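You operate a simulated robot arm through the tools that you are given. There is no shell and no other tool. Be economical: measure what you need, move in short steps, check, and stop when the job is done.

You run a simulated two-armed robot. Do the job below in one go: nothing can be reset, and whatever is moved stays where it is left.

## Task
Swap bar 3 in the blue holder for bar 4.
Fine: yellow clamp open first, closed again over the new bar; pass the new bar from hand to hand; old bar in the teal tray; both bars numbers up. Where these are worked on the way, their far stop is far enough and under half their travel is too little: yellow clamp knob of the bar holder.
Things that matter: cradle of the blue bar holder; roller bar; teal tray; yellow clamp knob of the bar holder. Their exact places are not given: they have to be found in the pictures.

Only the result counts: the job must be done as asked and must still hold three seconds after the hand-in. Knocking over, shifting, dropping, spilling or breaking anything else fails it.

## Robot
Two 7-joint arms with two-finger parallel grippers on one trunk, on a base that drives. Base frame: it is fixed to the floor where the robot stands at the start and does not move with it; the origin is under the middle of the robot, x ahead of it, y to its left, z up; the surface under the hand at the start is at about z = 780. Readings come in mm, degrees, newtons and seconds.
The left shoulder is at the start at [60, 143, 955], the right one opposite. With the tool pointing down near the work surface each hand reaches from about 320 to 740 mm from the robot's upright axis, wherever it stands, measured 20 degrees to its own side. Places, roughly: cradle of the blue bar holder [500, -100, 800]; yellow clamp knob of the bar holder [500, -100, 800]. Payload 1.57 kg a hand.
Tool frame (each hand has its own): the origin (TCP) lies between the finger pads and is the grasp point; the fingertips stand 30 mm ahead of it; z points along the fingers, y is the line along which they close. The gripper opens to 110 mm. The fingers are 24 mm wide and 12 mm thick; the gripper's body (48 by 112 mm) begins 78 mm behind the TCP.
Orientation is that of the tool frame in the base frame, as a unit quaternion [w, x, y, z]. With the fingers straight down and closing along the base's y, the tool's x points along the base's -x, its y along +y and its z along -z.

## Interface
- The arms move only by the tool apply_moves. It takes "left_motion", "right_motion" or both (then of equal length, played together; a hand with none holds still); each is a list of rows, each a list of 3 entries, a list of its own where there are three numbers: the shift along the base's x, y, z in mm, then the turn, a rotation vector about the base's x, y, z in degrees, then the closure, from 0 (fully open) to 1 (shut). In form: [[[dx, dy, dz], [rx, ry, rz], grip], ...]. A call has 1 to 8 rows; each row shifts and turns the commanded pose from where the row before left it. A row lasts 0.2 s, in which the tool goes at most 50 mm and 8.6 degrees; a call with a longer step from one row to the next is refused whole, and so is a gripper value outside its range. A pose out of reach is approached as far as the arm can. The call stops where the force on the tool passes 50 N (or 10 N more than at its start, if that is more) or the arm is blocked; 0.2 s more then pass. The fingers move at their own pace (about 45 mm/s each) and stop on an object; they squeeze with about 32 N. The grip force told is the motor's: it shows also when the fingers shut on nothing. Time passes only in rows, and 0.2 s behind the last, so rows that do not move let the fingers close. It gives the time, the measured TCP pose, the force on the tool (base axes), the opening and the grip force at its end, in the units of the frame above (readings bear some noise), with the torque about the TCP (base axes, N m) and any sound that the robot's microphone picked up.
- Cameras (640 x 400 px; columns grow to the right, rows downward): "scene" is now at [50.3, -4.5, 1567.2]; the picture's right is [-0.09, -1.00, 0.00], its down [-0.72, 0.06, -0.69] and it looks along [0.68, -0.06, -0.73] (base axes); focal length 270 px, centre (320, 200). "left" rides on the left gripper at [70, -16, -141] in its tool frame; the picture's right is [0.23, 0.97, 0.00], its down [-0.86, 0.20, -0.48] and it looks along [-0.47, 0.11, 0.88] (tool axes); focal length 222 px, centre (320, 200). "right" rides on the right gripper at [70, 16, -141] in its tool frame; the picture's right is [-0.23, 0.97, 0.00], its down [-0.86, -0.20, -0.48] and it looks along [-0.47, -0.11, 0.88] (tool axes); focal length 222 px, centre (320, 200).
- snapshot(camera): a new picture of that camera. No time passes.
- raise_lower(by): slides the trunk up (or, below 0, down) by that many mm; the arms and the scene camera ride with it, the base frame stays. It gives what a move gives, with no picture.
- drive_base(legs): drives the robot by 1 to 6 legs, each [ahead, left, turn to the left] in mm, mm and degrees, along the robot's own axes; the way and the turn of a leg run together, so that a leg with both is an arc; at most 1500 mm and 180 degrees a leg. The arms and the cameras ride along, it lands a little off, and it stops where it bumps. It gives what a move gives.
- aim_head(pan, tilt): turns the head with the scene camera to pan (to the left, within 86 degrees either way) and tilt (down, from -29 to 69), counted from straight ahead of the robot. It gives what a move gives.
- pixel_to_xyz(camera, pixels): for up to 12 pixels [column, row] of the newest picture of that camera ("zoom" is the newest enlarged one), the place [x, y, z] in the base frame of the surface seen there, good to about 2 mm. No time passes.
- zoom(camera, box): a new picture of the part [left, top, right, bottom] of that camera's present view, enlarged. No time passes.
- finish_job(): hands the job in; it is judged then, once.

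Work in short steps. Measure before you move; look again where a grasp or a placing could have gone wrong, and mend it. You have 80 turns and 62 pictures in all, those below and enlarged ones among them. Open the grippers and draw the arms clear of the work before you hand the job in, unless the task says otherwise; then end with one line.

The tools are called after "Emit:" as name(argument=value, ...) on one line, values as JSON. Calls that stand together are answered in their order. apply_moves: Moves the arms, as the interface text tells. Its arguments: {"type":"object","properties":{"left_motion":{"type":"array","items":{"type":"array"}},"right_motion":{"type":"array","items":{"type":"array"}}},"required":[]} The other tools are called the same way: raise_lower (by) slides the trunk up or down; drive_base (legs) drives the base; aim_head (pan, tilt) turns the head that bears the scene camera; snapshot (camera) takes a picture; pixel_to_xyz (camera, pixels) gives the place of the surface under pixels of a picture; zoom (camera, box) takes an enlarged picture of a part of a camera's view; finish_job () hands the job in.

At the start:

```text
time_s: 0.0
left_tcp_pos: [456.0, 69.1, 1140.6]
left_tcp_rot: [0.0, 0.0, 1.0, 0.0]
left_wrist_force: [0.3, 0.0, -0.3]
left_wrist_torque: [-0.02, 0.0, -0.01]
left_grip_width: 109.8
left_grasp_force: 0.1
right_tcp_pos: [403.3, -276.8, 1117.4]
right_tcp_rot: [0.0, 0.0, 1.0, -0.001]
right_wrist_force: [0.3, -0.2, -0.2]
right_wrist_torque: [-0.03, 0.02, -0.01]
right_grip_width: 109.9
right_grasp_force: 0.0
trunk travel left (down, up): [-554.0, 36.0]
robot x, y, heading: [0.5, -0.4, -0.1]
head pan, tilt: [-5.1, 46.6]
```

scene: 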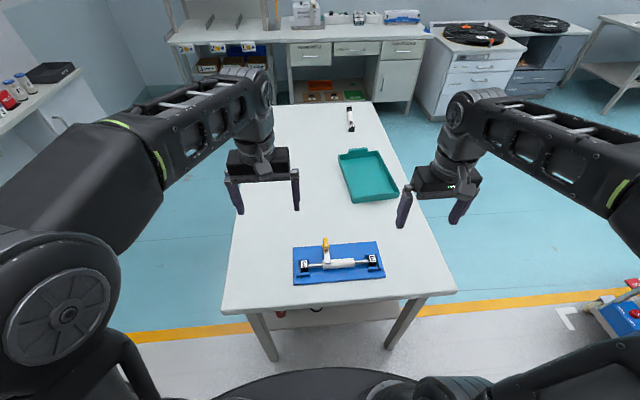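
right: 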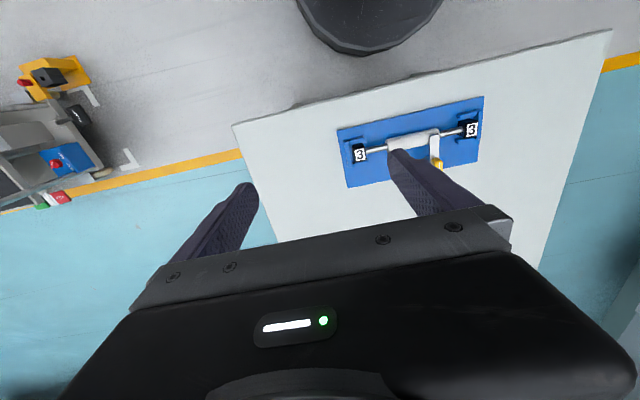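
left: 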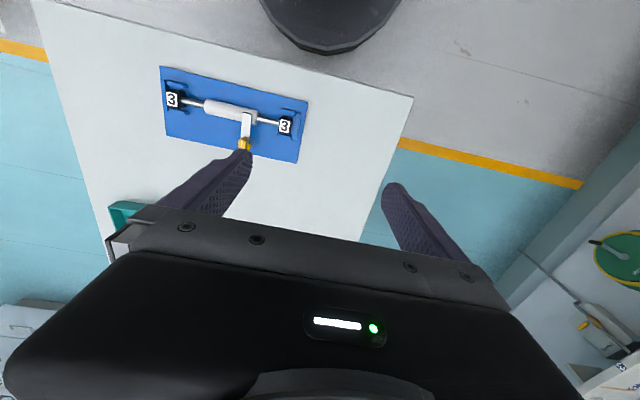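

The scene shows the blue holder near (338,262), teal tray at (367,175), and a bar at (350,118). I zoom in on the holder and the far bar.

Emit:
zoom(camera="scene", box=[280, 225, 400, 300])

Emit:
zoom(camera="scene", box=[300, 90, 420, 210])

Emit:
pixel_to_xyz(camera="scene", pixels=[[350, 107], [351, 130], [350, 118], [342, 155], [392, 152], [398, 198], [356, 202], [368, 178], [270, 200], [420, 290], [225, 308], [280, 110]])

```text
5.33 times, centred on (340, 262) of scene
```

zoom: 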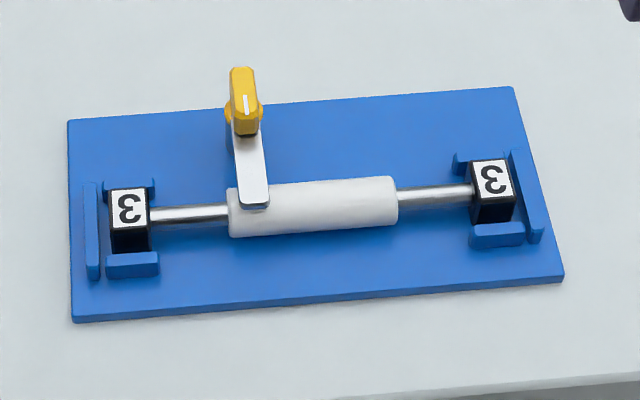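

```text
3.33 times, centred on (360, 150) of scene
```

zoom: 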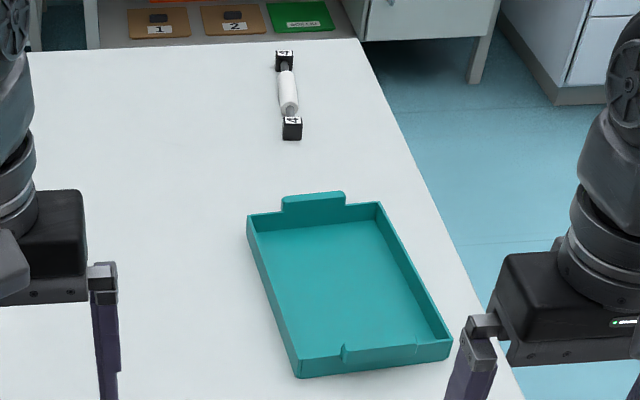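

```text
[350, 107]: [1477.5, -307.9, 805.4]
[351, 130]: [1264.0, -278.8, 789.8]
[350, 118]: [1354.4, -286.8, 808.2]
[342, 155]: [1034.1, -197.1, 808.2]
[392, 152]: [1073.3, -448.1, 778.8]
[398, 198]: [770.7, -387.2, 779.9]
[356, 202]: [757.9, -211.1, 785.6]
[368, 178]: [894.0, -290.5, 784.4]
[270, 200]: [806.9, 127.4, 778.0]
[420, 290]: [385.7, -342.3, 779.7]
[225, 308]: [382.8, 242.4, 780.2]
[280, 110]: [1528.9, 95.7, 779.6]
```

Now I measure the holder's details from the newest enlarged view; I re-take the holder zoom so the pixels match.

Emit:
zoom(camera="scene", box=[280, 225, 400, 300])

Emit:
pixel_to_xyz(camera="zoom", pixels=[[128, 207], [490, 180], [243, 75], [245, 125], [253, 195], [235, 115], [310, 195], [188, 213], [435, 192], [240, 140], [300, 160], [130, 262]])

Emit:
pixel_to_xyz(camera="scene", pixels=[[373, 104], [455, 292], [415, 200], [395, 150], [235, 255], [385, 300], [230, 305]])

Emit:
zoom(camera="left", box=[150, 55, 310, 155])

```text
5.33 times, centred on (340, 262) of scene
```

zoom: 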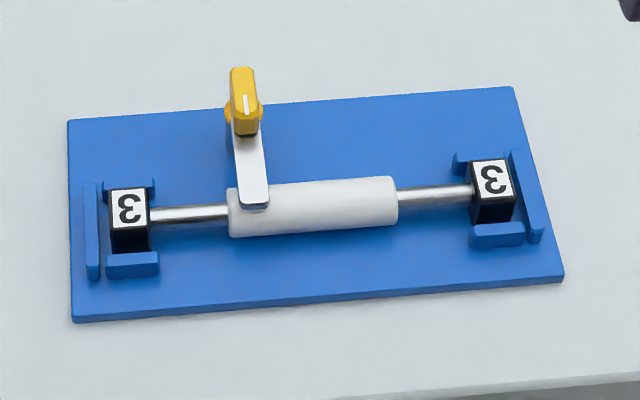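

```text
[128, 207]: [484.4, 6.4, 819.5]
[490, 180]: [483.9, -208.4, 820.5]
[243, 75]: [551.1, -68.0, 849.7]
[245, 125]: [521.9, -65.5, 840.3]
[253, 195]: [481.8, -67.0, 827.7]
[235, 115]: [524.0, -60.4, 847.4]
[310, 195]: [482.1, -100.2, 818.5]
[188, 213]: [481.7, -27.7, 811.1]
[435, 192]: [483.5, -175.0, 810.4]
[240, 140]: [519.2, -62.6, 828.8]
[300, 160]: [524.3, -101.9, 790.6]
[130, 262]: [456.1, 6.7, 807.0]
```

```text
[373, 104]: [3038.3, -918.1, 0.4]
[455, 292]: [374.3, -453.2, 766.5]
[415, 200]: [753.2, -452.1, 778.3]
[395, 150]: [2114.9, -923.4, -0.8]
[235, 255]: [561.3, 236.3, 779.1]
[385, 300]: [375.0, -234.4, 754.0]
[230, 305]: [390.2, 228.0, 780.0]
```

```text
4.00 times, centred on (230, 105) of left
```

zoom: 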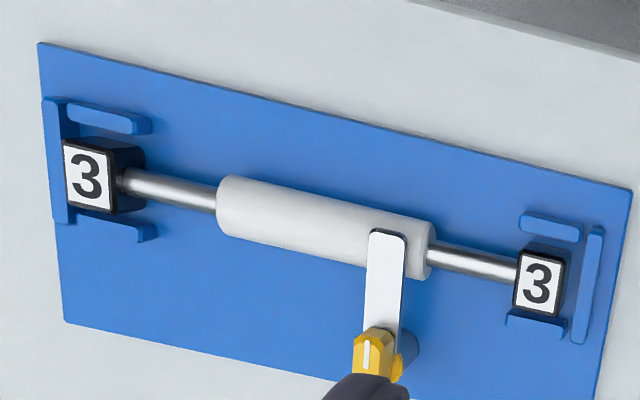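

The bar's blocks are at (484, 6) and (484, -208), tops at z 820. The clamp arm lies along x over the roller, pivoting near (530, -66), with the knob at z≈850. I move the right hand over the knob and draw the left hand aside.

Emit:
apply_moves(right_motion=[[[13, 35, -22], [0, 0, 0], 0], [[13, 35, -22], [0, 0, 0], 0], [[13, 35, -22], [0, 0, 0], 0], [[13, 35, -22], [0, 0, 0], 0], [[13, 35, -22], [0, 0, 0], 0], [[13, 36, -22], [0, 0, 0], 0]], left_motion=[[[-10, 35, 0], [0, 0, 0], 0], [[-10, 35, 0], [0, 0, 0], 0], [[-10, 35, 0], [0, 0, 0], 0], [[-10, 35, 0], [0, 0, 0], 0], [[-10, 35, 0], [0, 0, 0], 0], [[-10, 25, 0], [0, 0, 0], 0]])

Emit:
snapshot(camera="right")

```text
time_s: 1.4
left_tcp_pos: [395.9, 268.6, 1141.2]
left_tcp_rot: [0.001, 0.0, 1.0, 0.0]
left_wrist_force: [0.2, -0.5, 0.5]
left_wrist_torque: [0.04, 0.02, 0.01]
left_grip_width: 109.9
left_grasp_force: 0.1
right_tcp_pos: [483.3, -66.4, 984.9]
right_tcp_rot: [-0.001, 0.0, 1.0, -0.001]
right_wrist_force: [0.1, 0.5, 0.0]
right_wrist_torque: [0.02, 0.01, 0.04]
right_grip_width: 110.0
right_grasp_force: 0.1
trunk travel left (down, up): [-554.0, 36.0]
robot x, y, heading: [-0.5, 2.1, 0.1]
head pan, tilt: [-5.1, 46.6]
```

```text
54 pictures are left
```

right: 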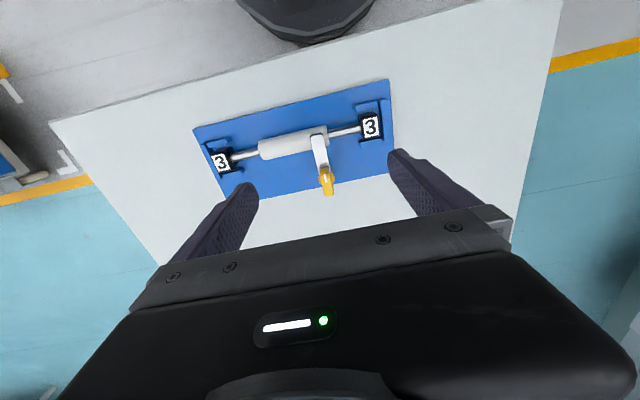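

The knob is at about (326,180) in the right view. I zoom there and measure it.

Emit:
zoom(camera="right", box=[280, 115, 376, 205])

```text
4.44 times, centred on (328, 160) of right
```

zoom: 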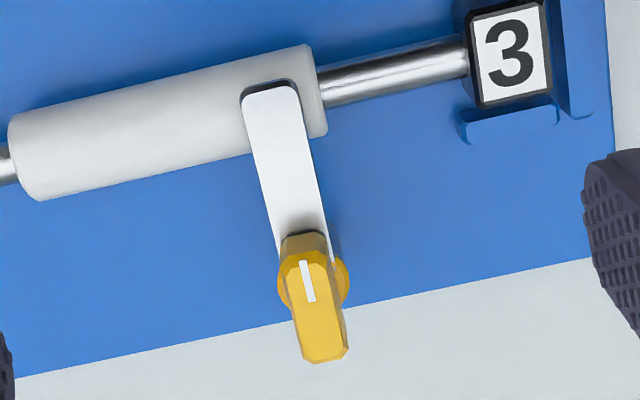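

Emit:
pixel_to_xyz(camera="zoom", pixels=[[307, 258], [310, 295], [325, 352], [303, 240], [284, 285], [343, 285], [340, 330], [270, 100], [25, 160], [310, 90], [160, 125], [513, 55]])

```text
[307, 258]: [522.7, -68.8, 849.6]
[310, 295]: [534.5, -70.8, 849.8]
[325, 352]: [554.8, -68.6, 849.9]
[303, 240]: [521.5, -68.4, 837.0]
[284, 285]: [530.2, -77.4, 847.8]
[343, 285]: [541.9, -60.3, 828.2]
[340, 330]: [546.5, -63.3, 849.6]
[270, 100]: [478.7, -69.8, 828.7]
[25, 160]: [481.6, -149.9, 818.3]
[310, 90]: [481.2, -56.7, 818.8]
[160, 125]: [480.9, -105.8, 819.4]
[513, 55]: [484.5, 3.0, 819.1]
```

The knob handle runs along x (518–556) at y≈-69, top z 850, pivot about (536,-69). I lower the right hand around it with the tips at z≈836 and close.

Emit:
apply_moves(right_motion=[[[25, -1, -40], [0, 0, 0], 0.4], [[28, -2, -38], [0, 0, 0], 0.5], [[0, 0, -41], [0, 0, 0], 0.6], [[0, 0, 0], [0, 0, 0], 1], [[0, 0, 0], [0, 0, 0], 1], [[0, 0, 0], [0, 0, 0], 1], [[0, 0, 0], [0, 0, 0], 1]])

Emit:
snapshot(camera="right")

```text
time_s: 3.0
left_tcp_pos: [396.5, 268.7, 1139.3]
left_tcp_rot: [0.001, 0.0, 1.0, 0.0]
left_wrist_force: [-0.6, -0.6, -0.3]
left_wrist_torque: [-0.05, 0.0, 0.03]
left_grip_width: 110.0
left_grasp_force: 0.0
right_tcp_pos: [534.8, -69.5, 867.5]
right_tcp_rot: [-0.001, 0.0, 1.0, -0.001]
right_wrist_force: [0.0, -3.6, -2.5]
right_wrist_torque: [-0.08, -0.39, -0.05]
right_grip_width: 14.6
right_grasp_force: 24.4
trunk travel left (down, up): [-554.0, 36.0]
robot x, y, heading: [0.1, 0.7, -0.2]
head pan, tilt: [-5.1, 46.6]
```

```text
52 pictures are left
```

right: 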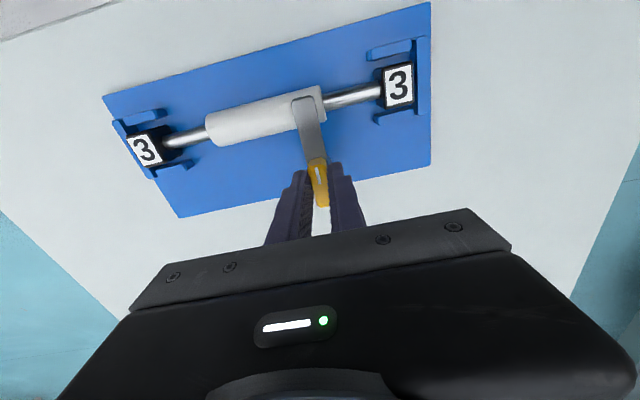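

Knob gripped (14.6 mm wide). I try a small turn in +z and read the torque.

Emit:
apply_moves(right_motion=[[[0, 0, 0], [0, 0, 5], 1], [[0, 0, 0], [0, 0, 5], 1], [[0, 0, 0], [0, 0, 0], 1]])

Emit:
zoom(camera="right", box=[200, 60, 440, 210])

```text
time_s: 3.8
left_tcp_pos: [395.1, 268.8, 1140.3]
left_tcp_rot: [0.001, 0.001, 1.0, 0.0]
left_wrist_force: [0.3, -0.7, 0.3]
left_wrist_torque: [-0.01, -0.05, 0.0]
left_grip_width: 109.9
left_grasp_force: 0.0
right_tcp_pos: [534.2, -70.0, 867.8]
right_tcp_rot: [-0.001, -0.087, 0.996, -0.001]
right_wrist_force: [-2.5, -6.8, 2.8]
right_wrist_torque: [0.12, 0.42, -1.03]
right_grip_width: 17.8
right_grasp_force: 32.7
trunk travel left (down, up): [-554.0, 36.0]
robot x, y, heading: [-0.5, -0.2, -0.1]
head pan, tilt: [-5.1, 46.6]
```

```text
2.67 times, centred on (320, 135) of right
```

zoom: 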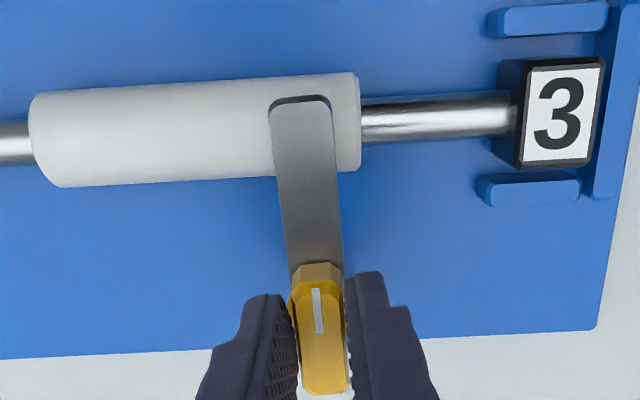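

The clamp did not follow (grip widened to 17.8, torque -1.0), so that is the stop side. I turn back and go the other way.

Emit:
apply_moves(right_motion=[[[0, 0, 0], [0, 0, -5], 1], [[0, 0, 0], [0, 0, -5], 1], [[0, 0, 0], [0, 0, -5], 1], [[0, 0, 0], [0, 0, -5], 1], [[0, 0, 0], [0, 0, -5], 1]])

Emit:
zoom(camera="right", box=[200, 60, 440, 210])

```text
time_s: 5.0
left_tcp_pos: [396.0, 269.2, 1140.4]
left_tcp_rot: [0.001, 0.0, 1.0, 0.0]
left_wrist_force: [-1.1, 0.5, 0.4]
left_wrist_torque: [0.03, 0.0, -0.01]
left_grip_width: 110.3
left_grasp_force: 0.1
right_tcp_pos: [536.3, -67.7, 867.5]
right_tcp_rot: [0.0, 0.13, 0.991, 0.0]
right_wrist_force: [4.1, -4.5, 0.5]
right_wrist_torque: [-0.15, -0.3, -0.02]
right_grip_width: 14.9
right_grasp_force: 30.8
trunk travel left (down, up): [-554.0, 36.0]
robot x, y, heading: [-1.3, -2.2, -0.3]
head pan, tilt: [-5.1, 46.6]
```

```text
2.67 times, centred on (320, 135) of right
```

zoom: 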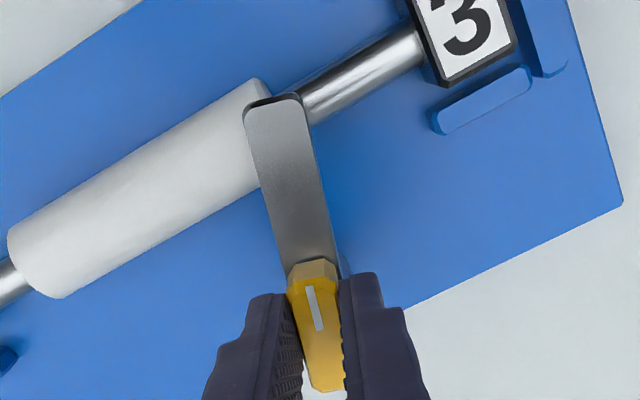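

The arm swings with the turn and torque is low. I continue in -z.

Emit:
apply_moves(right_motion=[[[0, 0, 0], [0, 0, -8], 1], [[0, 0, 0], [0, 0, -8], 1], [[0, 0, 0], [0, 0, -8], 1], [[0, 0, 0], [0, 0, -8], 1], [[0, 0, 0], [0, 0, -8], 1], [[0, 0, 0], [0, 0, -8], 1], [[0, 0, 0], [0, 0, -8], 1], [[0, 0, 0], [0, 0, -8], 1]])

Emit:
snapshot(camera="right")

```text
time_s: 6.8
left_tcp_pos: [398.7, 271.3, 1139.4]
left_tcp_rot: [0.0, 0.0, 1.0, 0.0]
left_wrist_force: [0.6, -0.5, -0.8]
left_wrist_torque: [-0.01, 0.01, 0.01]
left_grip_width: 109.8
left_grasp_force: 0.0
right_tcp_pos: [538.6, -66.6, 866.6]
right_tcp_rot: [0.001, 0.636, 0.772, 0.001]
right_wrist_force: [21.4, 16.1, 1.4]
right_wrist_torque: [0.02, -0.42, 0.07]
right_grip_width: 14.5
right_grasp_force: 30.3
trunk travel left (down, up): [-554.0, 36.0]
robot x, y, heading: [0.6, 1.2, -0.1]
head pan, tilt: [-5.1, 46.6]
```

```text
49 pictures are left
```

right: 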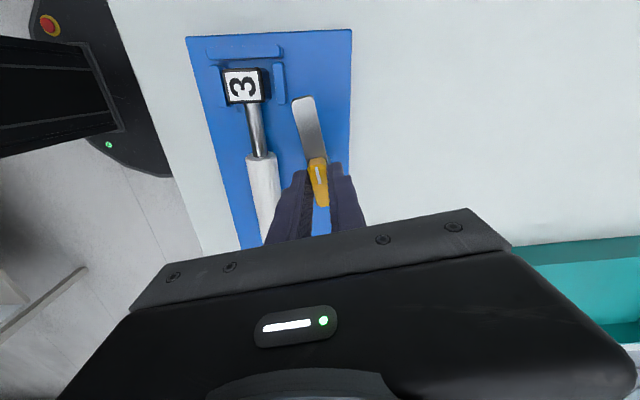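

Turned about 79° so far; the side force (21,16) N means the pivot is slightly +x,+y of my command. I relax toward it and turn on to the stop.

Emit:
apply_moves(right_motion=[[[3, 3, 0], [0, 0, -3], 1], [[0, 0, 0], [0, 0, -4], 1], [[0, 0, 0], [0, 0, -4], 1], [[0, 0, 0], [0, 0, 0], 1]])

```text
time_s: 7.8
left_tcp_pos: [396.6, 270.4, 1138.7]
left_tcp_rot: [0.001, 0.0, 1.0, -0.001]
left_wrist_force: [-0.4, 0.0, 0.7]
left_wrist_torque: [0.0, 0.03, -0.02]
left_grip_width: 109.8
left_grasp_force: 0.0
right_tcp_pos: [539.8, -65.0, 867.8]
right_tcp_rot: [0.0, 0.707, 0.707, 0.0]
right_wrist_force: [15.8, 7.7, 10.3]
right_wrist_torque: [0.26, -0.38, 0.09]
right_grip_width: 15.1
right_grasp_force: 30.8
trunk travel left (down, up): [-554.0, 36.0]
robot x, y, heading: [-0.3, -0.2, -0.1]
head pan, tilt: [-5.1, 46.6]
```

At 90°, no stop torque yet; I turn a little further to test.

Emit:
apply_moves(right_motion=[[[2, 1, 0], [0, 0, -4], 1], [[0, 0, 0], [0, 0, -4], 1], [[0, 0, 0], [0, 0, -2], 1], [[0, 0, 0], [0, 0, 0], 1]])

Emit:
zoom(camera="right", box=[160, 20, 400, 220])

```text
time_s: 8.8
left_tcp_pos: [396.0, 270.5, 1139.3]
left_tcp_rot: [0.001, -0.001, 1.0, 0.001]
left_wrist_force: [0.8, -0.1, 0.0]
left_wrist_torque: [-0.02, 0.04, 0.0]
left_grip_width: 110.1
left_grasp_force: 0.1
right_tcp_pos: [539.9, -65.7, 866.2]
right_tcp_rot: [-0.001, 0.766, 0.643, -0.001]
right_wrist_force: [8.1, -1.3, 7.8]
right_wrist_torque: [-0.26, -0.4, 0.98]
right_grip_width: 17.6
right_grasp_force: 32.5
trunk travel left (down, up): [-554.0, 36.0]
robot x, y, heading: [-0.2, -1.1, -0.1]
head pan, tilt: [-5.1, 46.6]
```

```text
2.00 times, centred on (280, 120) of right
```

zoom: 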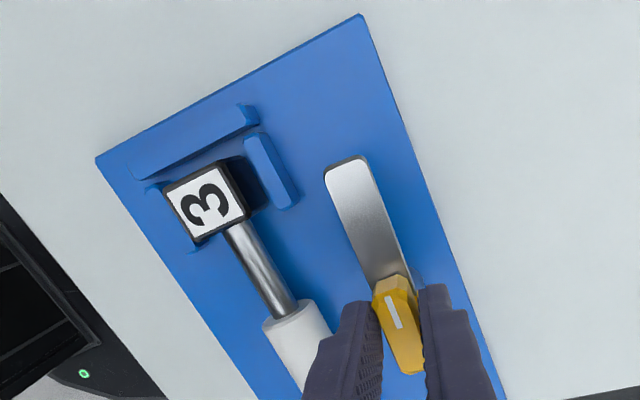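

The stop is at ~90° (torque 0.98 N·m at 100°), so the clamp is fully open. I relax, release, and rise with fingers now closing along x, aligned for the bar.

Emit:
apply_moves(right_motion=[[[0, 0, 0], [0, 0, 5], 1], [[0, 0, 0], [0, 0, 5], 0.6], [[0, 0, 0], [0, 0, 0], 0.5], [[0, 0, 0], [0, 0, 0], 0.5], [[0, 0, 40], [0, 0, 0], 0.45], [[-28, -18, 0], [0, 0, 0], 0.45], [[-28, -18, 0], [0, 0, 0], 0.45]])

Emit:
snapshot(camera="right")

```text
time_s: 10.4
left_tcp_pos: [396.3, 269.6, 1141.0]
left_tcp_rot: [0.001, 0.0, 1.0, 0.0]
left_wrist_force: [-1.1, -0.2, 0.2]
left_wrist_torque: [-0.02, -0.02, 0.0]
left_grip_width: 110.0
left_grasp_force: 0.1
right_tcp_pos: [483.4, -101.2, 908.3]
right_tcp_rot: [-0.001, 0.707, 0.707, 0.001]
right_wrist_force: [0.6, 0.4, -0.3]
right_wrist_torque: [-0.01, -0.02, 0.01]
right_grip_width: 60.4
right_grasp_force: 0.0
trunk travel left (down, up): [-554.0, 36.0]
robot x, y, heading: [1.3, -2.4, -0.2]
head pan, tilt: [-5.1, 46.6]
```

```text
47 pictures are left
```

right: 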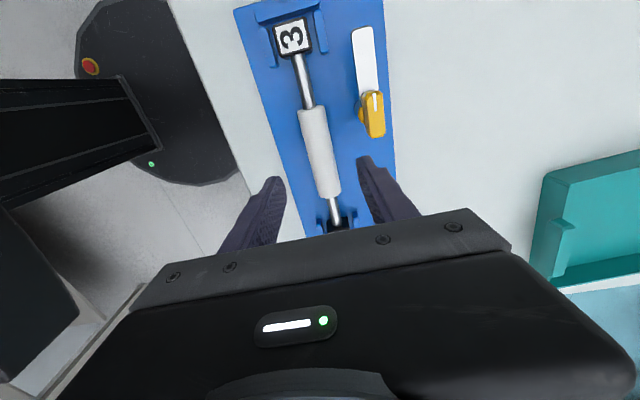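

Clamp arm stays open (points +y). I descend over the roller's middle with tips at z≈797 and close.

Emit:
apply_moves(right_motion=[[[0, 0, -40], [0, 0, 0], 0.45], [[0, 0, -41], [0, 0, 0], 0.45], [[0, 0, 0], [0, 0, 0], 1], [[0, 0, 0], [0, 0, 0], 1], [[0, 0, 0], [0, 0, 0], 1], [[0, 0, 0], [0, 0, 0], 1]])

```text
time_s: 11.8
left_tcp_pos: [395.5, 270.0, 1140.4]
left_tcp_rot: [0.0, 0.001, 1.0, 0.0]
left_wrist_force: [0.1, -0.3, -0.2]
left_wrist_torque: [0.0, 0.01, -0.01]
left_grip_width: 110.0
left_grasp_force: 0.2
right_tcp_pos: [484.9, -100.8, 826.9]
right_tcp_rot: [0.0, 0.707, 0.707, -0.001]
right_wrist_force: [-0.4, 0.2, 2.0]
right_wrist_torque: [-0.51, 0.2, -0.5]
right_grip_width: 27.7
right_grasp_force: 32.2
trunk travel left (down, up): [-554.0, 36.0]
robot x, y, heading: [0.3, 1.3, 0.1]
head pan, tilt: [-5.1, 46.6]
```

Gripped at 27.7 mm. I lift straight up slowly.

Emit:
apply_moves(right_motion=[[[0, 0, 10], [0, 0, 0], 1], [[0, 0, 15], [0, 0, 0], 1], [[0, 0, 30], [0, 0, 0], 1], [[0, 0, 40], [0, 0, 0], 1], [[0, 0, 40], [0, 0, 0], 1], [[0, 0, 40], [0, 0, 0], 1]])

Emit:
snapshot(camera="right")

Emit:
snapshot(camera="scene")

```text
time_s: 13.2
left_tcp_pos: [396.7, 269.4, 1140.5]
left_tcp_rot: [0.002, 0.0, 1.0, 0.0]
left_wrist_force: [0.2, 0.4, 0.0]
left_wrist_torque: [-0.01, 0.01, 0.01]
left_grip_width: 109.8
left_grasp_force: 0.0
right_tcp_pos: [484.7, -100.2, 1001.9]
right_tcp_rot: [-0.001, 0.708, 0.707, 0.0]
right_wrist_force: [-1.0, -0.6, -2.6]
right_wrist_torque: [-0.05, 0.01, 0.42]
right_grip_width: 26.9
right_grasp_force: 32.1
trunk travel left (down, up): [-554.0, 36.0]
robot x, y, heading: [-2.3, 1.3, 0.1]
head pan, tilt: [-5.1, 46.6]
```

```text
46 pictures are left
```

right: 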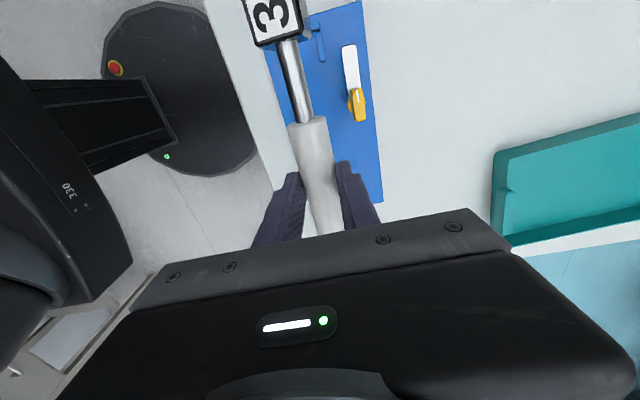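

```text
45 pictures are left
```

scene: 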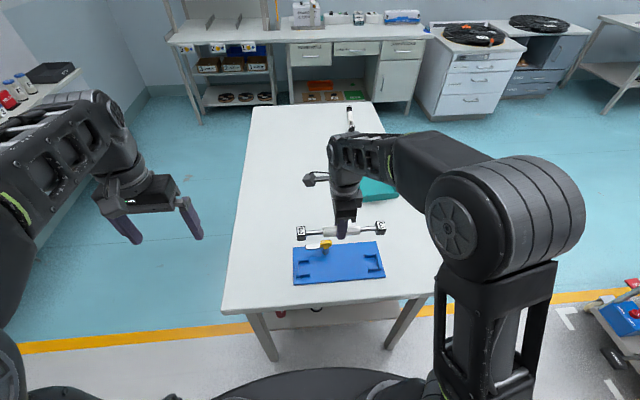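

Bar 3 is lifted level. Before driving, I measure the base edge and the obstacles on the right side.

Emit:
pixel_to_xyz(camera="right", pixels=[[250, 130], [225, 170], [195, 15], [160, 185]])

Emit:
pixel_to_xyz(camera="scene", pixels=[[572, 317], [605, 360], [592, 310], [600, 318], [500, 250], [540, 150], [460, 108], [625, 380], [570, 395], [635, 290]])

```text
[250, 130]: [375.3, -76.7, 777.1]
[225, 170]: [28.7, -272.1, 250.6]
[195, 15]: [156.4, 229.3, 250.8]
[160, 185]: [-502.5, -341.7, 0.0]
```

```text
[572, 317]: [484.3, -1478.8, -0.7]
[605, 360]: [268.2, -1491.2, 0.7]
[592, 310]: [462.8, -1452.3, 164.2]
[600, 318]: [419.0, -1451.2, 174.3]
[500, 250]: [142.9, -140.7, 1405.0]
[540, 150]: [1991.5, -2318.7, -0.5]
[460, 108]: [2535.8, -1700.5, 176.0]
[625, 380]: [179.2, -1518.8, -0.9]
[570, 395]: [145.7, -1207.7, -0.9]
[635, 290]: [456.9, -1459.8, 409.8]
```

Base radius is ~280 mm, table's right edge is y≈-453, and the corridor is clear to y≈-1450. I drive right, ahead, then turn left 90° so that the bar ends over the tray.

Emit:
drive_base(legs=[[0, -800, 0], [805, 0, 0], [0, 0, 90]])

Emit:
aim_head(pan=0, tilt=50)

Emit:
snapshot(camera="scene")

```text
time_s: 25.2
left_tcp_pos: [546.2, -398.0, 1140.1]
left_tcp_rot: [0.001, -0.704, 0.71, 0.0]
left_wrist_force: [-0.4, -0.4, 0.3]
left_wrist_torque: [0.02, 0.01, 0.04]
left_grip_width: 110.0
left_grasp_force: 0.0
right_tcp_pos: [917.7, -312.8, 1000.7]
right_tcp_rot: [0.0, 0.005, 1.0, -0.001]
right_wrist_force: [-0.4, -0.5, -2.7]
right_wrist_torque: [-0.02, -0.01, 0.0]
right_grip_width: 27.4
right_grasp_force: 31.5
trunk travel left (down, up): [-554.0, 36.0]
robot x, y, heading: [815.7, -796.3, 89.5]
head pan, tilt: [-5.1, 46.6]
```

```text
time_s: 25.9
left_tcp_pos: [545.0, -397.3, 1139.2]
left_tcp_rot: [0.001, -0.703, 0.711, 0.001]
left_wrist_force: [-0.4, 0.1, 0.4]
left_wrist_torque: [0.0, -0.01, -0.03]
left_grip_width: 110.1
left_grasp_force: 0.1
right_tcp_pos: [916.7, -312.2, 1000.3]
right_tcp_rot: [-0.001, 0.005, 1.0, 0.0]
right_wrist_force: [-0.1, 0.8, -3.5]
right_wrist_torque: [0.0, 0.03, -0.01]
right_grip_width: 27.6
right_grasp_force: 31.4
trunk travel left (down, up): [-554.0, 36.0]
robot x, y, heading: [811.3, -797.0, 89.4]
head pan, tilt: [0.0, 50.0]
```

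```text
44 pictures are left
```

scene: 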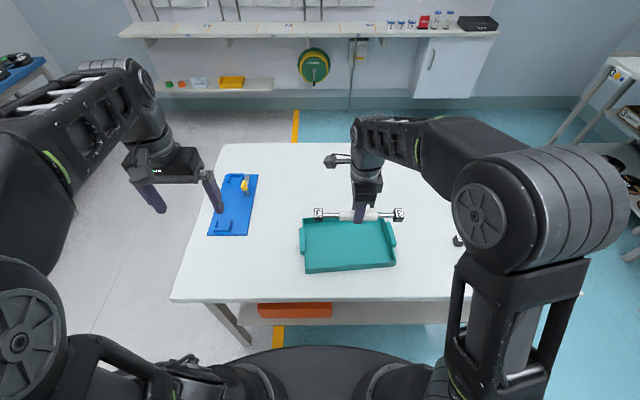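

The hand with the bar is near (917,-312). I measure the tray's interior.

Emit:
zoom(camera="scene", box=[280, 190, 420, 290])

Emit:
pixel_to_xyz(camera="scene", pixels=[[302, 228], [392, 222], [396, 263], [308, 272], [315, 264], [388, 257], [345, 245], [310, 232], [383, 227]])

```text
4.00 times, centred on (350, 240) of scene
```

zoom: 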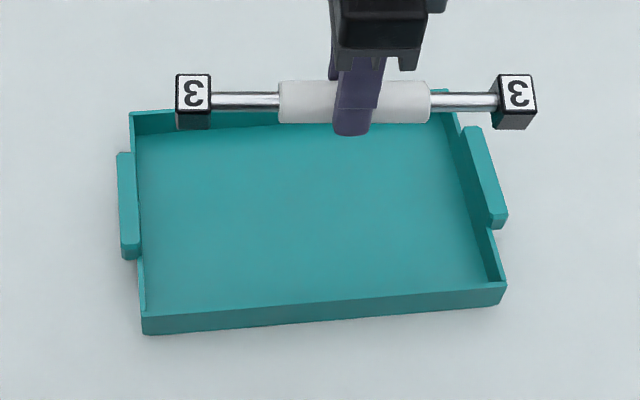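

```text
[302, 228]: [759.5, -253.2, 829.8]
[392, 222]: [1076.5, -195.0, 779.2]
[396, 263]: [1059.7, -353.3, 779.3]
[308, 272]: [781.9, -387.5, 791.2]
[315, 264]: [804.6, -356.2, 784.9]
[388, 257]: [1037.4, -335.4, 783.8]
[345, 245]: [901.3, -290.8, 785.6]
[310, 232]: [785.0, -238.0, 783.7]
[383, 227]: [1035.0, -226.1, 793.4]
```

I take precise interior points from the zoom.

Emit:
pixel_to_xyz(camera="zoom", pixels=[[150, 305], [480, 280], [145, 145], [445, 135], [325, 138], [320, 292], [320, 315], [455, 180], [145, 220]])

```text
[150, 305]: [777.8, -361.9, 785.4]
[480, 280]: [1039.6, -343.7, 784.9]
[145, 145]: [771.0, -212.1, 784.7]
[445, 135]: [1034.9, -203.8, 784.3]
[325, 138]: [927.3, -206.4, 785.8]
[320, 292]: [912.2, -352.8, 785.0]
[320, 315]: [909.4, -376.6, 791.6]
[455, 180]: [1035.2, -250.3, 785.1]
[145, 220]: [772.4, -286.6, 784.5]
```

Tray interior spans x 772–1037 and y -355…-208, tilted ~4°, with its centre at (906,-281). I check the held bar's ends.

Emit:
pixel_to_xyz(camera="zoom", pixels=[[193, 92], [517, 91], [180, 92], [533, 91]])

```text
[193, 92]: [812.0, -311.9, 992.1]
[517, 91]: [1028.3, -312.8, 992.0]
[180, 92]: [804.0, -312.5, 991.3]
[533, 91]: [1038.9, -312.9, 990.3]
```

The bar is 240 mm long, centred at x≈920. I shift to the tray centre, turn +4°, and descend to just above the floor.

Emit:
apply_moves(right_motion=[[[-14, 32, 0], [0, 0, 4], 1], [[0, 0, -40], [0, 0, 0], 1], [[0, 0, -40], [0, 0, 0], 1], [[0, 0, -40], [0, 0, 0], 1], [[0, 0, 0], [0, 0, 0], 1]])

Emit:
zoom(camera="scene", box=[280, 190, 420, 290])

```text
time_s: 27.1
left_tcp_pos: [544.6, -397.2, 1141.2]
left_tcp_rot: [0.001, -0.704, 0.71, 0.0]
left_wrist_force: [-0.7, -0.1, 0.2]
left_wrist_torque: [-0.03, 0.01, -0.01]
left_grip_width: 110.0
left_grasp_force: 0.1
right_tcp_pos: [901.7, -280.3, 881.1]
right_tcp_rot: [0.0, -0.031, 1.0, -0.002]
right_wrist_force: [0.2, 0.0, -2.8]
right_wrist_torque: [0.03, 0.0, 0.03]
right_grip_width: 27.5
right_grasp_force: 32.7
trunk travel left (down, up): [-554.0, 36.0]
robot x, y, heading: [812.7, -794.2, 89.3]
head pan, tilt: [0.0, 50.0]
```

```text
4.00 times, centred on (350, 240) of scene
```

zoom: 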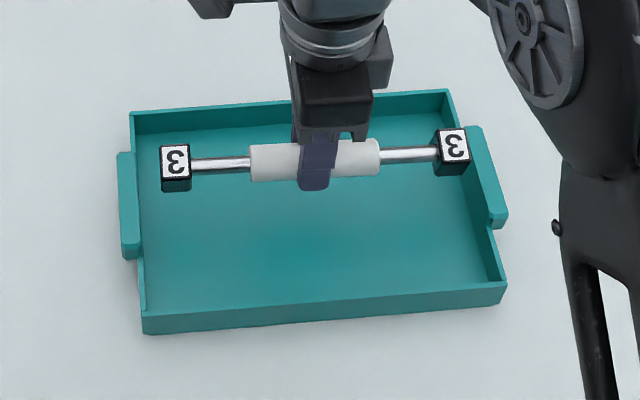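

I check the bar ends against the interior walls before lowering.

Emit:
pixel_to_xyz(camera="zoom", pixels=[[163, 162], [187, 162], [440, 145], [466, 145]])

```text
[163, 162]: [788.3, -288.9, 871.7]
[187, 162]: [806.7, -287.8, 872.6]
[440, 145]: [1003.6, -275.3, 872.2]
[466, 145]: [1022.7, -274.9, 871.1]
```

Ends at 787 and 1024 lie within 773–1037. I lower to the floor and release.

Emit:
apply_moves(right_motion=[[[0, 0, -35], [0, 0, 0], 1], [[0, 0, -15], [0, 0, 0], 1], [[0, 0, -7], [0, 0, 0], 1], [[0, 0, -2], [0, 0, 0], 1], [[0, 0, 0], [0, 0, 0], 1]])

```text
time_s: 28.3
left_tcp_pos: [546.3, -396.9, 1140.1]
left_tcp_rot: [0.001, -0.704, 0.711, 0.001]
left_wrist_force: [0.3, -0.2, 0.2]
left_wrist_torque: [-0.03, 0.04, -0.01]
left_grip_width: 109.8
left_grasp_force: 0.1
right_tcp_pos: [903.7, -280.8, 821.3]
right_tcp_rot: [0.0, -0.03, 1.0, -0.001]
right_wrist_force: [-0.3, -0.8, 0.7]
right_wrist_torque: [-0.06, -0.03, -0.44]
right_grip_width: 27.6
right_grasp_force: 31.9
trunk travel left (down, up): [-554.0, 36.0]
robot x, y, heading: [810.9, -795.2, 89.4]
head pan, tilt: [0.0, 50.0]
```

Contact (force z went from -2.8 to +0.7). I open and rise.

Emit:
apply_moves(right_motion=[[[0, 0, 0], [0, 0, 0], 0.6], [[0, 0, 0], [0, 0, 0], 0.5], [[0, 0, 0], [0, 0, 0], 0.5], [[0, 0, 40], [0, 0, 0], 0.5], [[0, 0, 45], [0, 0, 0], 0.5], [[0, 0, 45], [0, 0, 0], 0.5], [[0, 0, 45], [0, 0, 0], 0.5], [[0, 0, 45], [0, 0, 0], 0.5]])

Emit:
zoom(camera="scene", box=[280, 190, 420, 290])

```text
time_s: 30.1
left_tcp_pos: [546.1, -397.4, 1141.0]
left_tcp_rot: [0.0, -0.704, 0.71, 0.001]
left_wrist_force: [-0.6, -0.5, -0.8]
left_wrist_torque: [0.02, 0.0, 0.01]
left_grip_width: 109.9
left_grasp_force: 0.1
right_tcp_pos: [903.0, -280.5, 1041.6]
right_tcp_rot: [0.0, -0.031, 1.0, -0.001]
right_wrist_force: [-0.1, 0.3, 0.3]
right_wrist_torque: [0.0, 0.01, -0.01]
right_grip_width: 55.0
right_grasp_force: 0.0
trunk travel left (down, up): [-554.0, 36.0]
robot x, y, heading: [812.0, -792.0, 89.4]
head pan, tilt: [0.0, 50.0]
```

```text
4.00 times, centred on (350, 240) of scene
```

zoom: 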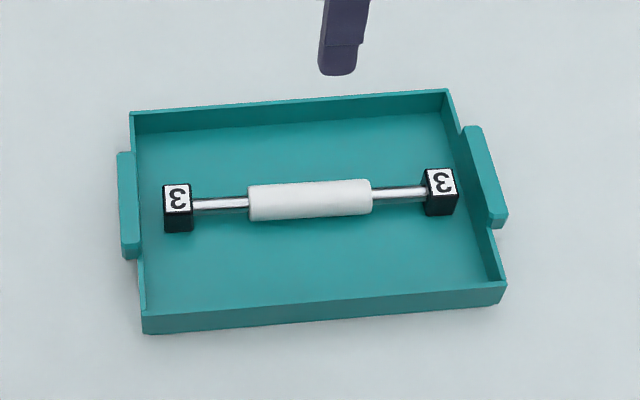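

Bar 3 lies in the tray, numbers up. I draw the right hand aside and drive along the table to bar 4.

Emit:
apply_moves(right_motion=[[[45, 0, 10], [0, 0, 0], 0.5], [[45, 0, 10], [0, 0, 0], 0.5], [[45, 0, 10], [0, 0, 0], 0.5], [[45, 0, 10], [0, 0, 0], 0.5]])

Emit:
drive_base(legs=[[0, -580, 0.6]])

Emit:
snapshot(camera="scene")

```text
time_s: 31.1
left_tcp_pos: [546.6, -397.1, 1140.5]
left_tcp_rot: [0.0, -0.704, 0.71, 0.0]
left_wrist_force: [-0.1, 0.8, 0.2]
left_wrist_torque: [-0.01, 0.02, 0.01]
left_grip_width: 109.9
left_grasp_force: 0.0
right_tcp_pos: [1083.5, -280.9, 1083.2]
right_tcp_rot: [0.0, -0.03, 1.0, -0.002]
right_wrist_force: [-0.5, -0.4, -0.6]
right_wrist_torque: [0.01, -0.02, 0.0]
right_grip_width: 55.1
right_grasp_force: 0.0
trunk travel left (down, up): [-554.0, 36.0]
robot x, y, heading: [815.1, -801.5, 89.6]
head pan, tilt: [0.0, 50.0]
```

```text
time_s: 34.4
left_tcp_pos: [1124.9, -403.9, 1139.3]
left_tcp_rot: [0.001, -0.706, 0.708, 0.0]
left_wrist_force: [-0.3, -0.2, 0.5]
left_wrist_torque: [0.0, 0.04, -0.03]
left_grip_width: 110.0
left_grasp_force: 0.1
right_tcp_pos: [1660.3, -282.0, 1081.6]
right_tcp_rot: [-0.001, -0.033, 0.999, 0.0]
right_wrist_force: [0.0, -0.1, 0.4]
right_wrist_torque: [0.02, 0.04, 0.0]
right_grip_width: 54.9
right_grasp_force: 0.1
trunk travel left (down, up): [-554.0, 36.0]
robot x, y, heading: [1395.2, -798.5, 90.1]
head pan, tilt: [0.0, 50.0]
```

```text
40 pictures are left
```

scene: 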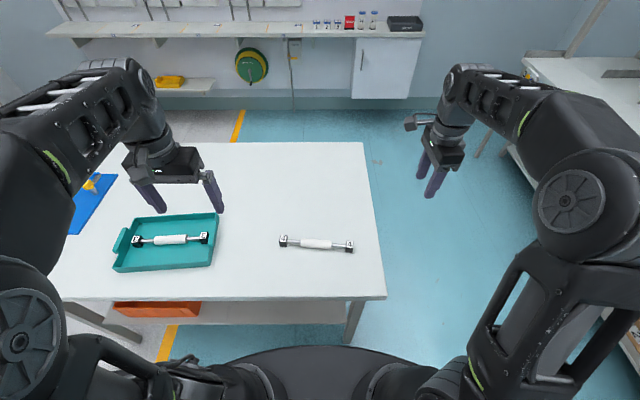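

Bar 4 is in the clear at about (316,243). I zoom and measure.

Emit:
zoom(camera="scene", box=[266, 218, 366, 268])

Emit:
pixel_to_xyz(camera="zoom", pixels=[[112, 135], [530, 175], [320, 158], [230, 148], [420, 168], [180, 145]])

```text
6.40 times, centred on (316, 243) of scene
```

zoom: 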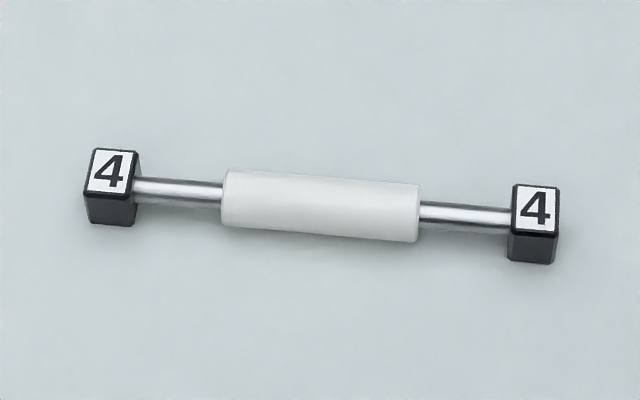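

```text
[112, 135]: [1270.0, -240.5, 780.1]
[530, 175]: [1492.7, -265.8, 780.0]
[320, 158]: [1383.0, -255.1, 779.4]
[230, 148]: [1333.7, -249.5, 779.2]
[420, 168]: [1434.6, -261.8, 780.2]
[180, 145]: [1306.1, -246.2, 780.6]
```

My guessed pixels fell on the table; I use the true positions.

Emit:
pixel_to_xyz(camera="zoom", pixels=[[108, 171], [535, 207], [320, 192], [228, 182], [415, 205], [180, 187], [465, 212]])

```text
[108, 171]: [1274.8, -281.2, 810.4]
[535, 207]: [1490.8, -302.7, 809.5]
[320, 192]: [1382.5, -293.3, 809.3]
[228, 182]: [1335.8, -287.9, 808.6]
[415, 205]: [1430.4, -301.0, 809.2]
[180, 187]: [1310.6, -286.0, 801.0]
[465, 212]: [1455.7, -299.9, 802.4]
```

Bar 4: centre (1383,-292), angle -5.7°, roller top z 809. I yaw the left hand by -96° (fingers to close across the bar) and then tilt it outward 32° to leave room for the right hand at the hand-over.

Emit:
apply_moves(left_motion=[[[20, 14, -10], [0, 0, -8], 0.3], [[20, 14, -10], [0, 0, -8], 0.4], [[20, 14, -10], [0, 0, -8], 0.45], [[20, 14, -10], [0, 0, -8], 0.45], [[20, 14, -10], [0, 0, -8], 0.45], [[20, 14, -10], [0, 0, -8], 0.45], [[20, 14, -10], [0, 0, -8], 0.45], [[20, 14, -10], [0, 0, -8], 0.45]])

Emit:
apply_moves(left_motion=[[[10, 0, -10], [0, 0, -8], 0.45], [[10, 0, -10], [0, 0, -8], 0.45], [[10, 0, -10], [0, 0, -8], 0.45], [[10, 0, -10], [0, 0, -8], 0.45], [[5, 0, -10], [-0.8, -7.96, 0], 0.45], [[5, 0, -10], [-0.8, -7.96, 0], 0.45], [[5, 0, -10], [-0.8, -7.96, 0], 0.45], [[5, 0, -10], [-0.8, -7.96, 0], 0.45]])

Emit:
snapshot(camera="left")

```text
time_s: 36.2
left_tcp_pos: [1285.0, -290.5, 1060.7]
left_tcp_rot: [0.002, -0.223, 0.975, 0.0]
left_wrist_force: [-0.3, 0.7, 0.1]
left_wrist_torque: [0.02, 0.01, 0.01]
left_grip_width: 60.5
left_grasp_force: 0.1
right_tcp_pos: [1660.5, -281.8, 1081.3]
right_tcp_rot: [-0.001, -0.033, 0.999, -0.002]
right_wrist_force: [0.2, 0.7, 0.3]
right_wrist_torque: [0.01, -0.02, 0.01]
right_grip_width: 55.1
right_grasp_force: 0.1
trunk travel left (down, up): [-554.0, 36.0]
robot x, y, heading: [1390.9, -797.0, 90.0]
head pan, tilt: [0.0, 50.0]
```

```text
time_s: 38.0
left_tcp_pos: [1345.8, -290.4, 978.7]
left_tcp_rot: [0.277, 0.051, 0.959, -0.013]
left_wrist_force: [0.8, 0.7, 0.3]
left_wrist_torque: [-0.03, -0.02, -0.02]
left_grip_width: 60.5
left_grasp_force: 0.1
right_tcp_pos: [1660.8, -281.1, 1082.1]
right_tcp_rot: [0.0, -0.033, 0.999, -0.002]
right_wrist_force: [0.2, -0.5, 0.4]
right_wrist_torque: [-0.03, -0.01, -0.01]
right_grip_width: 54.7
right_grasp_force: 0.0
trunk travel left (down, up): [-554.0, 36.0]
robot x, y, heading: [1393.9, -800.3, 89.7]
head pan, tilt: [0.0, 50.0]
```

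```text
38 pictures are left
```

left: 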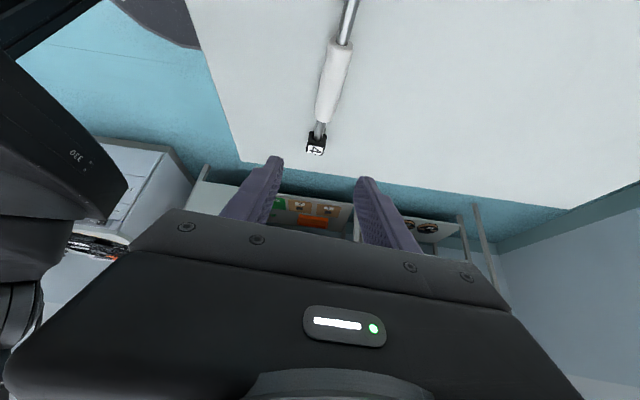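

Orientation is right: tool z is (0.53,-0.05,-0.84), leaning to the robot's left, fingers straddling the bar line. I descend to TCP (1341,-289,817).

Emit:
apply_moves(left_motion=[[[-3, 1, -45], [0, 0, 0], 0.45], [[-2, 0, -45], [0, 0, 0], 0.45], [[0, 0, -40], [0, 0, 0], 0.45], [[0, 0, -20], [0, 0, 0], 0.45], [[0, 0, -10], [0, 0, 0], 0.45], [[0, 0, 0], [0, 0, 0], 0.45]])

Emit:
zoom(camera="scene", box=[240, 188, 390, 282])

```text
time_s: 39.4
left_tcp_pos: [1340.1, -290.9, 820.6]
left_tcp_rot: [0.277, 0.052, 0.959, -0.013]
left_wrist_force: [-0.1, 0.3, 0.7]
left_wrist_torque: [0.0, 0.02, 0.02]
left_grip_width: 60.4
left_grasp_force: 0.0
right_tcp_pos: [1660.0, -283.4, 1082.2]
right_tcp_rot: [0.0, -0.034, 0.999, -0.001]
right_wrist_force: [0.1, -0.4, -0.5]
right_wrist_torque: [-0.02, -0.01, -0.01]
right_grip_width: 55.1
right_grasp_force: 0.0
trunk travel left (down, up): [-554.0, 36.0]
robot x, y, heading: [1394.0, -798.0, 89.6]
head pan, tilt: [0.0, 50.0]
```

```text
4.26 times, centred on (315, 235) of scene
```

zoom: 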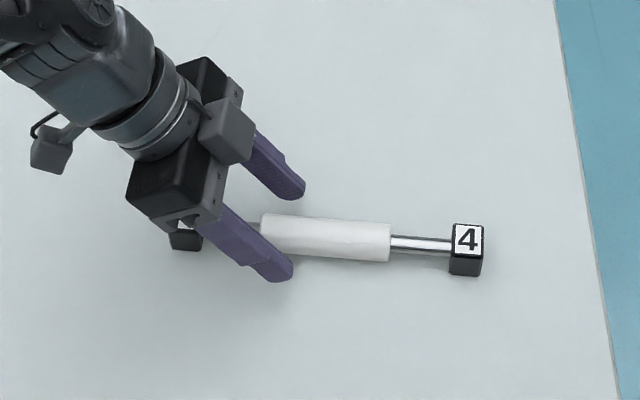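

Fingers straddle the roller's left part. I lower 3 mm and close.

Emit:
apply_moves(left_motion=[[[0, 1, -3], [0, 0, 0], 0.6], [[0, 0, 0], [0, 0, 0], 1], [[0, 0, 0], [0, 0, 0], 1], [[0, 0, 0], [0, 0, 0], 1], [[0, 0, 0], [0, 0, 0], 1]])

Emit:
apply_moves(left_motion=[[[0, 0, 10], [0, 0, 0], 1], [[0, 0, 30], [0, 0, 0], 1], [[0, 0, 40], [0, 0, 0], 1], [[0, 0, 40], [0, 0, 0], 1], [[0, 0, 40], [0, 0, 0], 1], [[0, 0, 40], [0, 0, 0], 1], [[0, 0, 0], [0, 0, 0], 1]])

Emit:
snapshot(camera="scene")

```text
time_s: 40.6
left_tcp_pos: [1340.9, -288.8, 817.0]
left_tcp_rot: [0.276, 0.051, 0.96, -0.013]
left_wrist_force: [0.5, -0.4, 1.8]
left_wrist_torque: [0.07, 0.33, -0.31]
left_grip_width: 27.7
left_grasp_force: 31.5
right_tcp_pos: [1662.4, -282.4, 1082.8]
right_tcp_rot: [0.0, -0.034, 0.999, -0.001]
right_wrist_force: [0.1, 0.1, -0.2]
right_wrist_torque: [0.03, -0.02, 0.01]
right_grip_width: 54.8
right_grasp_force: 0.1
trunk travel left (down, up): [-554.0, 36.0]
robot x, y, heading: [1396.1, -799.1, 89.9]
head pan, tilt: [0.0, 50.0]
```

```text
time_s: 42.2
left_tcp_pos: [1339.1, -288.6, 1017.8]
left_tcp_rot: [0.276, 0.051, 0.96, -0.013]
left_wrist_force: [0.4, 1.0, -3.0]
left_wrist_torque: [-0.07, 0.14, -0.27]
left_grip_width: 27.8
left_grasp_force: 32.0
right_tcp_pos: [1661.0, -282.1, 1083.0]
right_tcp_rot: [0.0, -0.034, 0.999, -0.002]
right_wrist_force: [0.3, 0.4, -0.9]
right_wrist_torque: [0.0, 0.0, 0.01]
right_grip_width: 54.9
right_grasp_force: 0.1
trunk travel left (down, up): [-554.0, 36.0]
robot x, y, heading: [1395.0, -800.8, 89.7]
head pan, tilt: [0.0, 50.0]
```

```text
36 pictures are left
```

scene: 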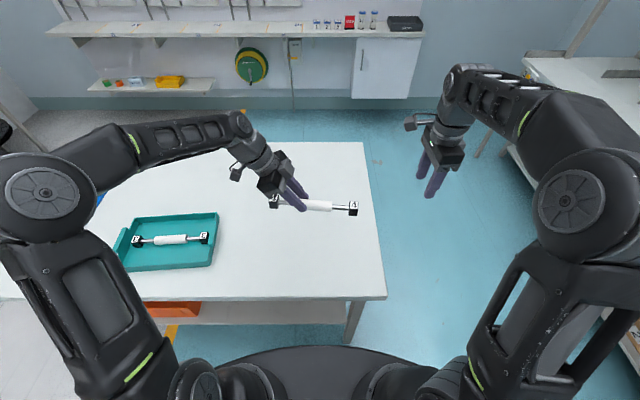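

Bar 4 is up in the left hand. I zoom and measure its pose for the right hand.

Emit:
zoom(camera="scene", box=[240, 160, 380, 248])

```text
4.55 times, centred on (310, 204) of scene
```

zoom: 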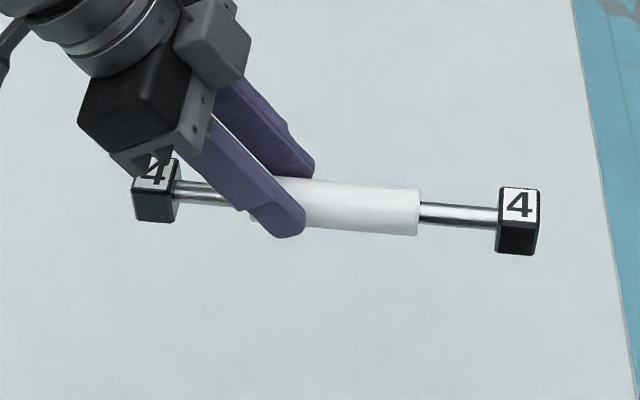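

Emit:
pixel_to_xyz(camera="zoom", pixels=[[520, 204], [507, 204], [535, 206], [350, 195], [405, 198], [150, 183], [460, 212], [195, 190]])

```text
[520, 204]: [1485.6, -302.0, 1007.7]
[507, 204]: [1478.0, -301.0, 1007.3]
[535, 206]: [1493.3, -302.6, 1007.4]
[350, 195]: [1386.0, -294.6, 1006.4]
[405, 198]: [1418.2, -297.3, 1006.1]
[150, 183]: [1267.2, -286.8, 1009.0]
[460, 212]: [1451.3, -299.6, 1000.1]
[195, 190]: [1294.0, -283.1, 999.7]
```

The bar is level: centre ≈(1379,-292,992.5), angle ≈-5.5°. I bring the right hand above the roller's right part (1401,-294), yawing -9.6°.

Emit:
apply_moves(right_motion=[[[-43, -2, 10], [0, 0, -1.6], 0.45], [[-43, -2, 10], [0, 0, -1.6], 0.45], [[-43, -2, 10], [0, 0, -1.6], 0.45], [[-43, -2, 10], [0, 0, -1.6], 0.45], [[-44, -2, 10], [0, 0, -1.6], 0.45], [[-44, -2, 10], [0, 0, -1.6], 0.45], [[0, 0, 0], [0, 0, 0], 0.45]])

Emit:
snapshot(camera="scene")

Emit:
snapshot(camera="right")

```text
time_s: 43.8
left_tcp_pos: [1338.2, -288.8, 1016.9]
left_tcp_rot: [0.276, 0.051, 0.96, -0.014]
left_wrist_force: [-0.4, 0.4, -3.2]
left_wrist_torque: [0.1, 0.12, 0.26]
left_grip_width: 27.9
left_grasp_force: 31.9
right_tcp_pos: [1467.0, -291.9, 1128.3]
right_tcp_rot: [0.0, 0.029, 1.0, 0.001]
right_wrist_force: [0.6, 0.0, 0.4]
right_wrist_torque: [0.02, 0.0, 0.04]
right_grip_width: 60.4
right_grasp_force: 0.1
right hand out of reach, approached as far as the arm can: row 5, 6
trunk travel left (down, up): [-554.0, 36.0]
robot x, y, heading: [1395.3, -797.3, 89.7]
head pan, tilt: [0.0, 50.0]
```

```text
34 pictures are left
```

scene: 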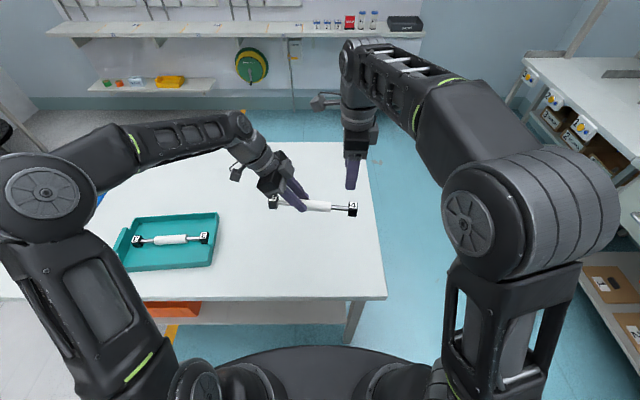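

```text
33 pictures are left
```

right: 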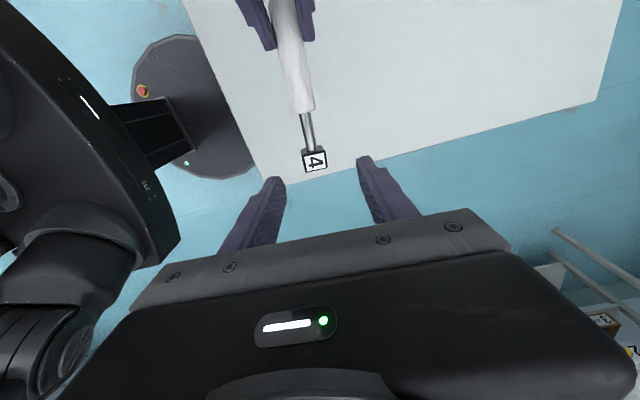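

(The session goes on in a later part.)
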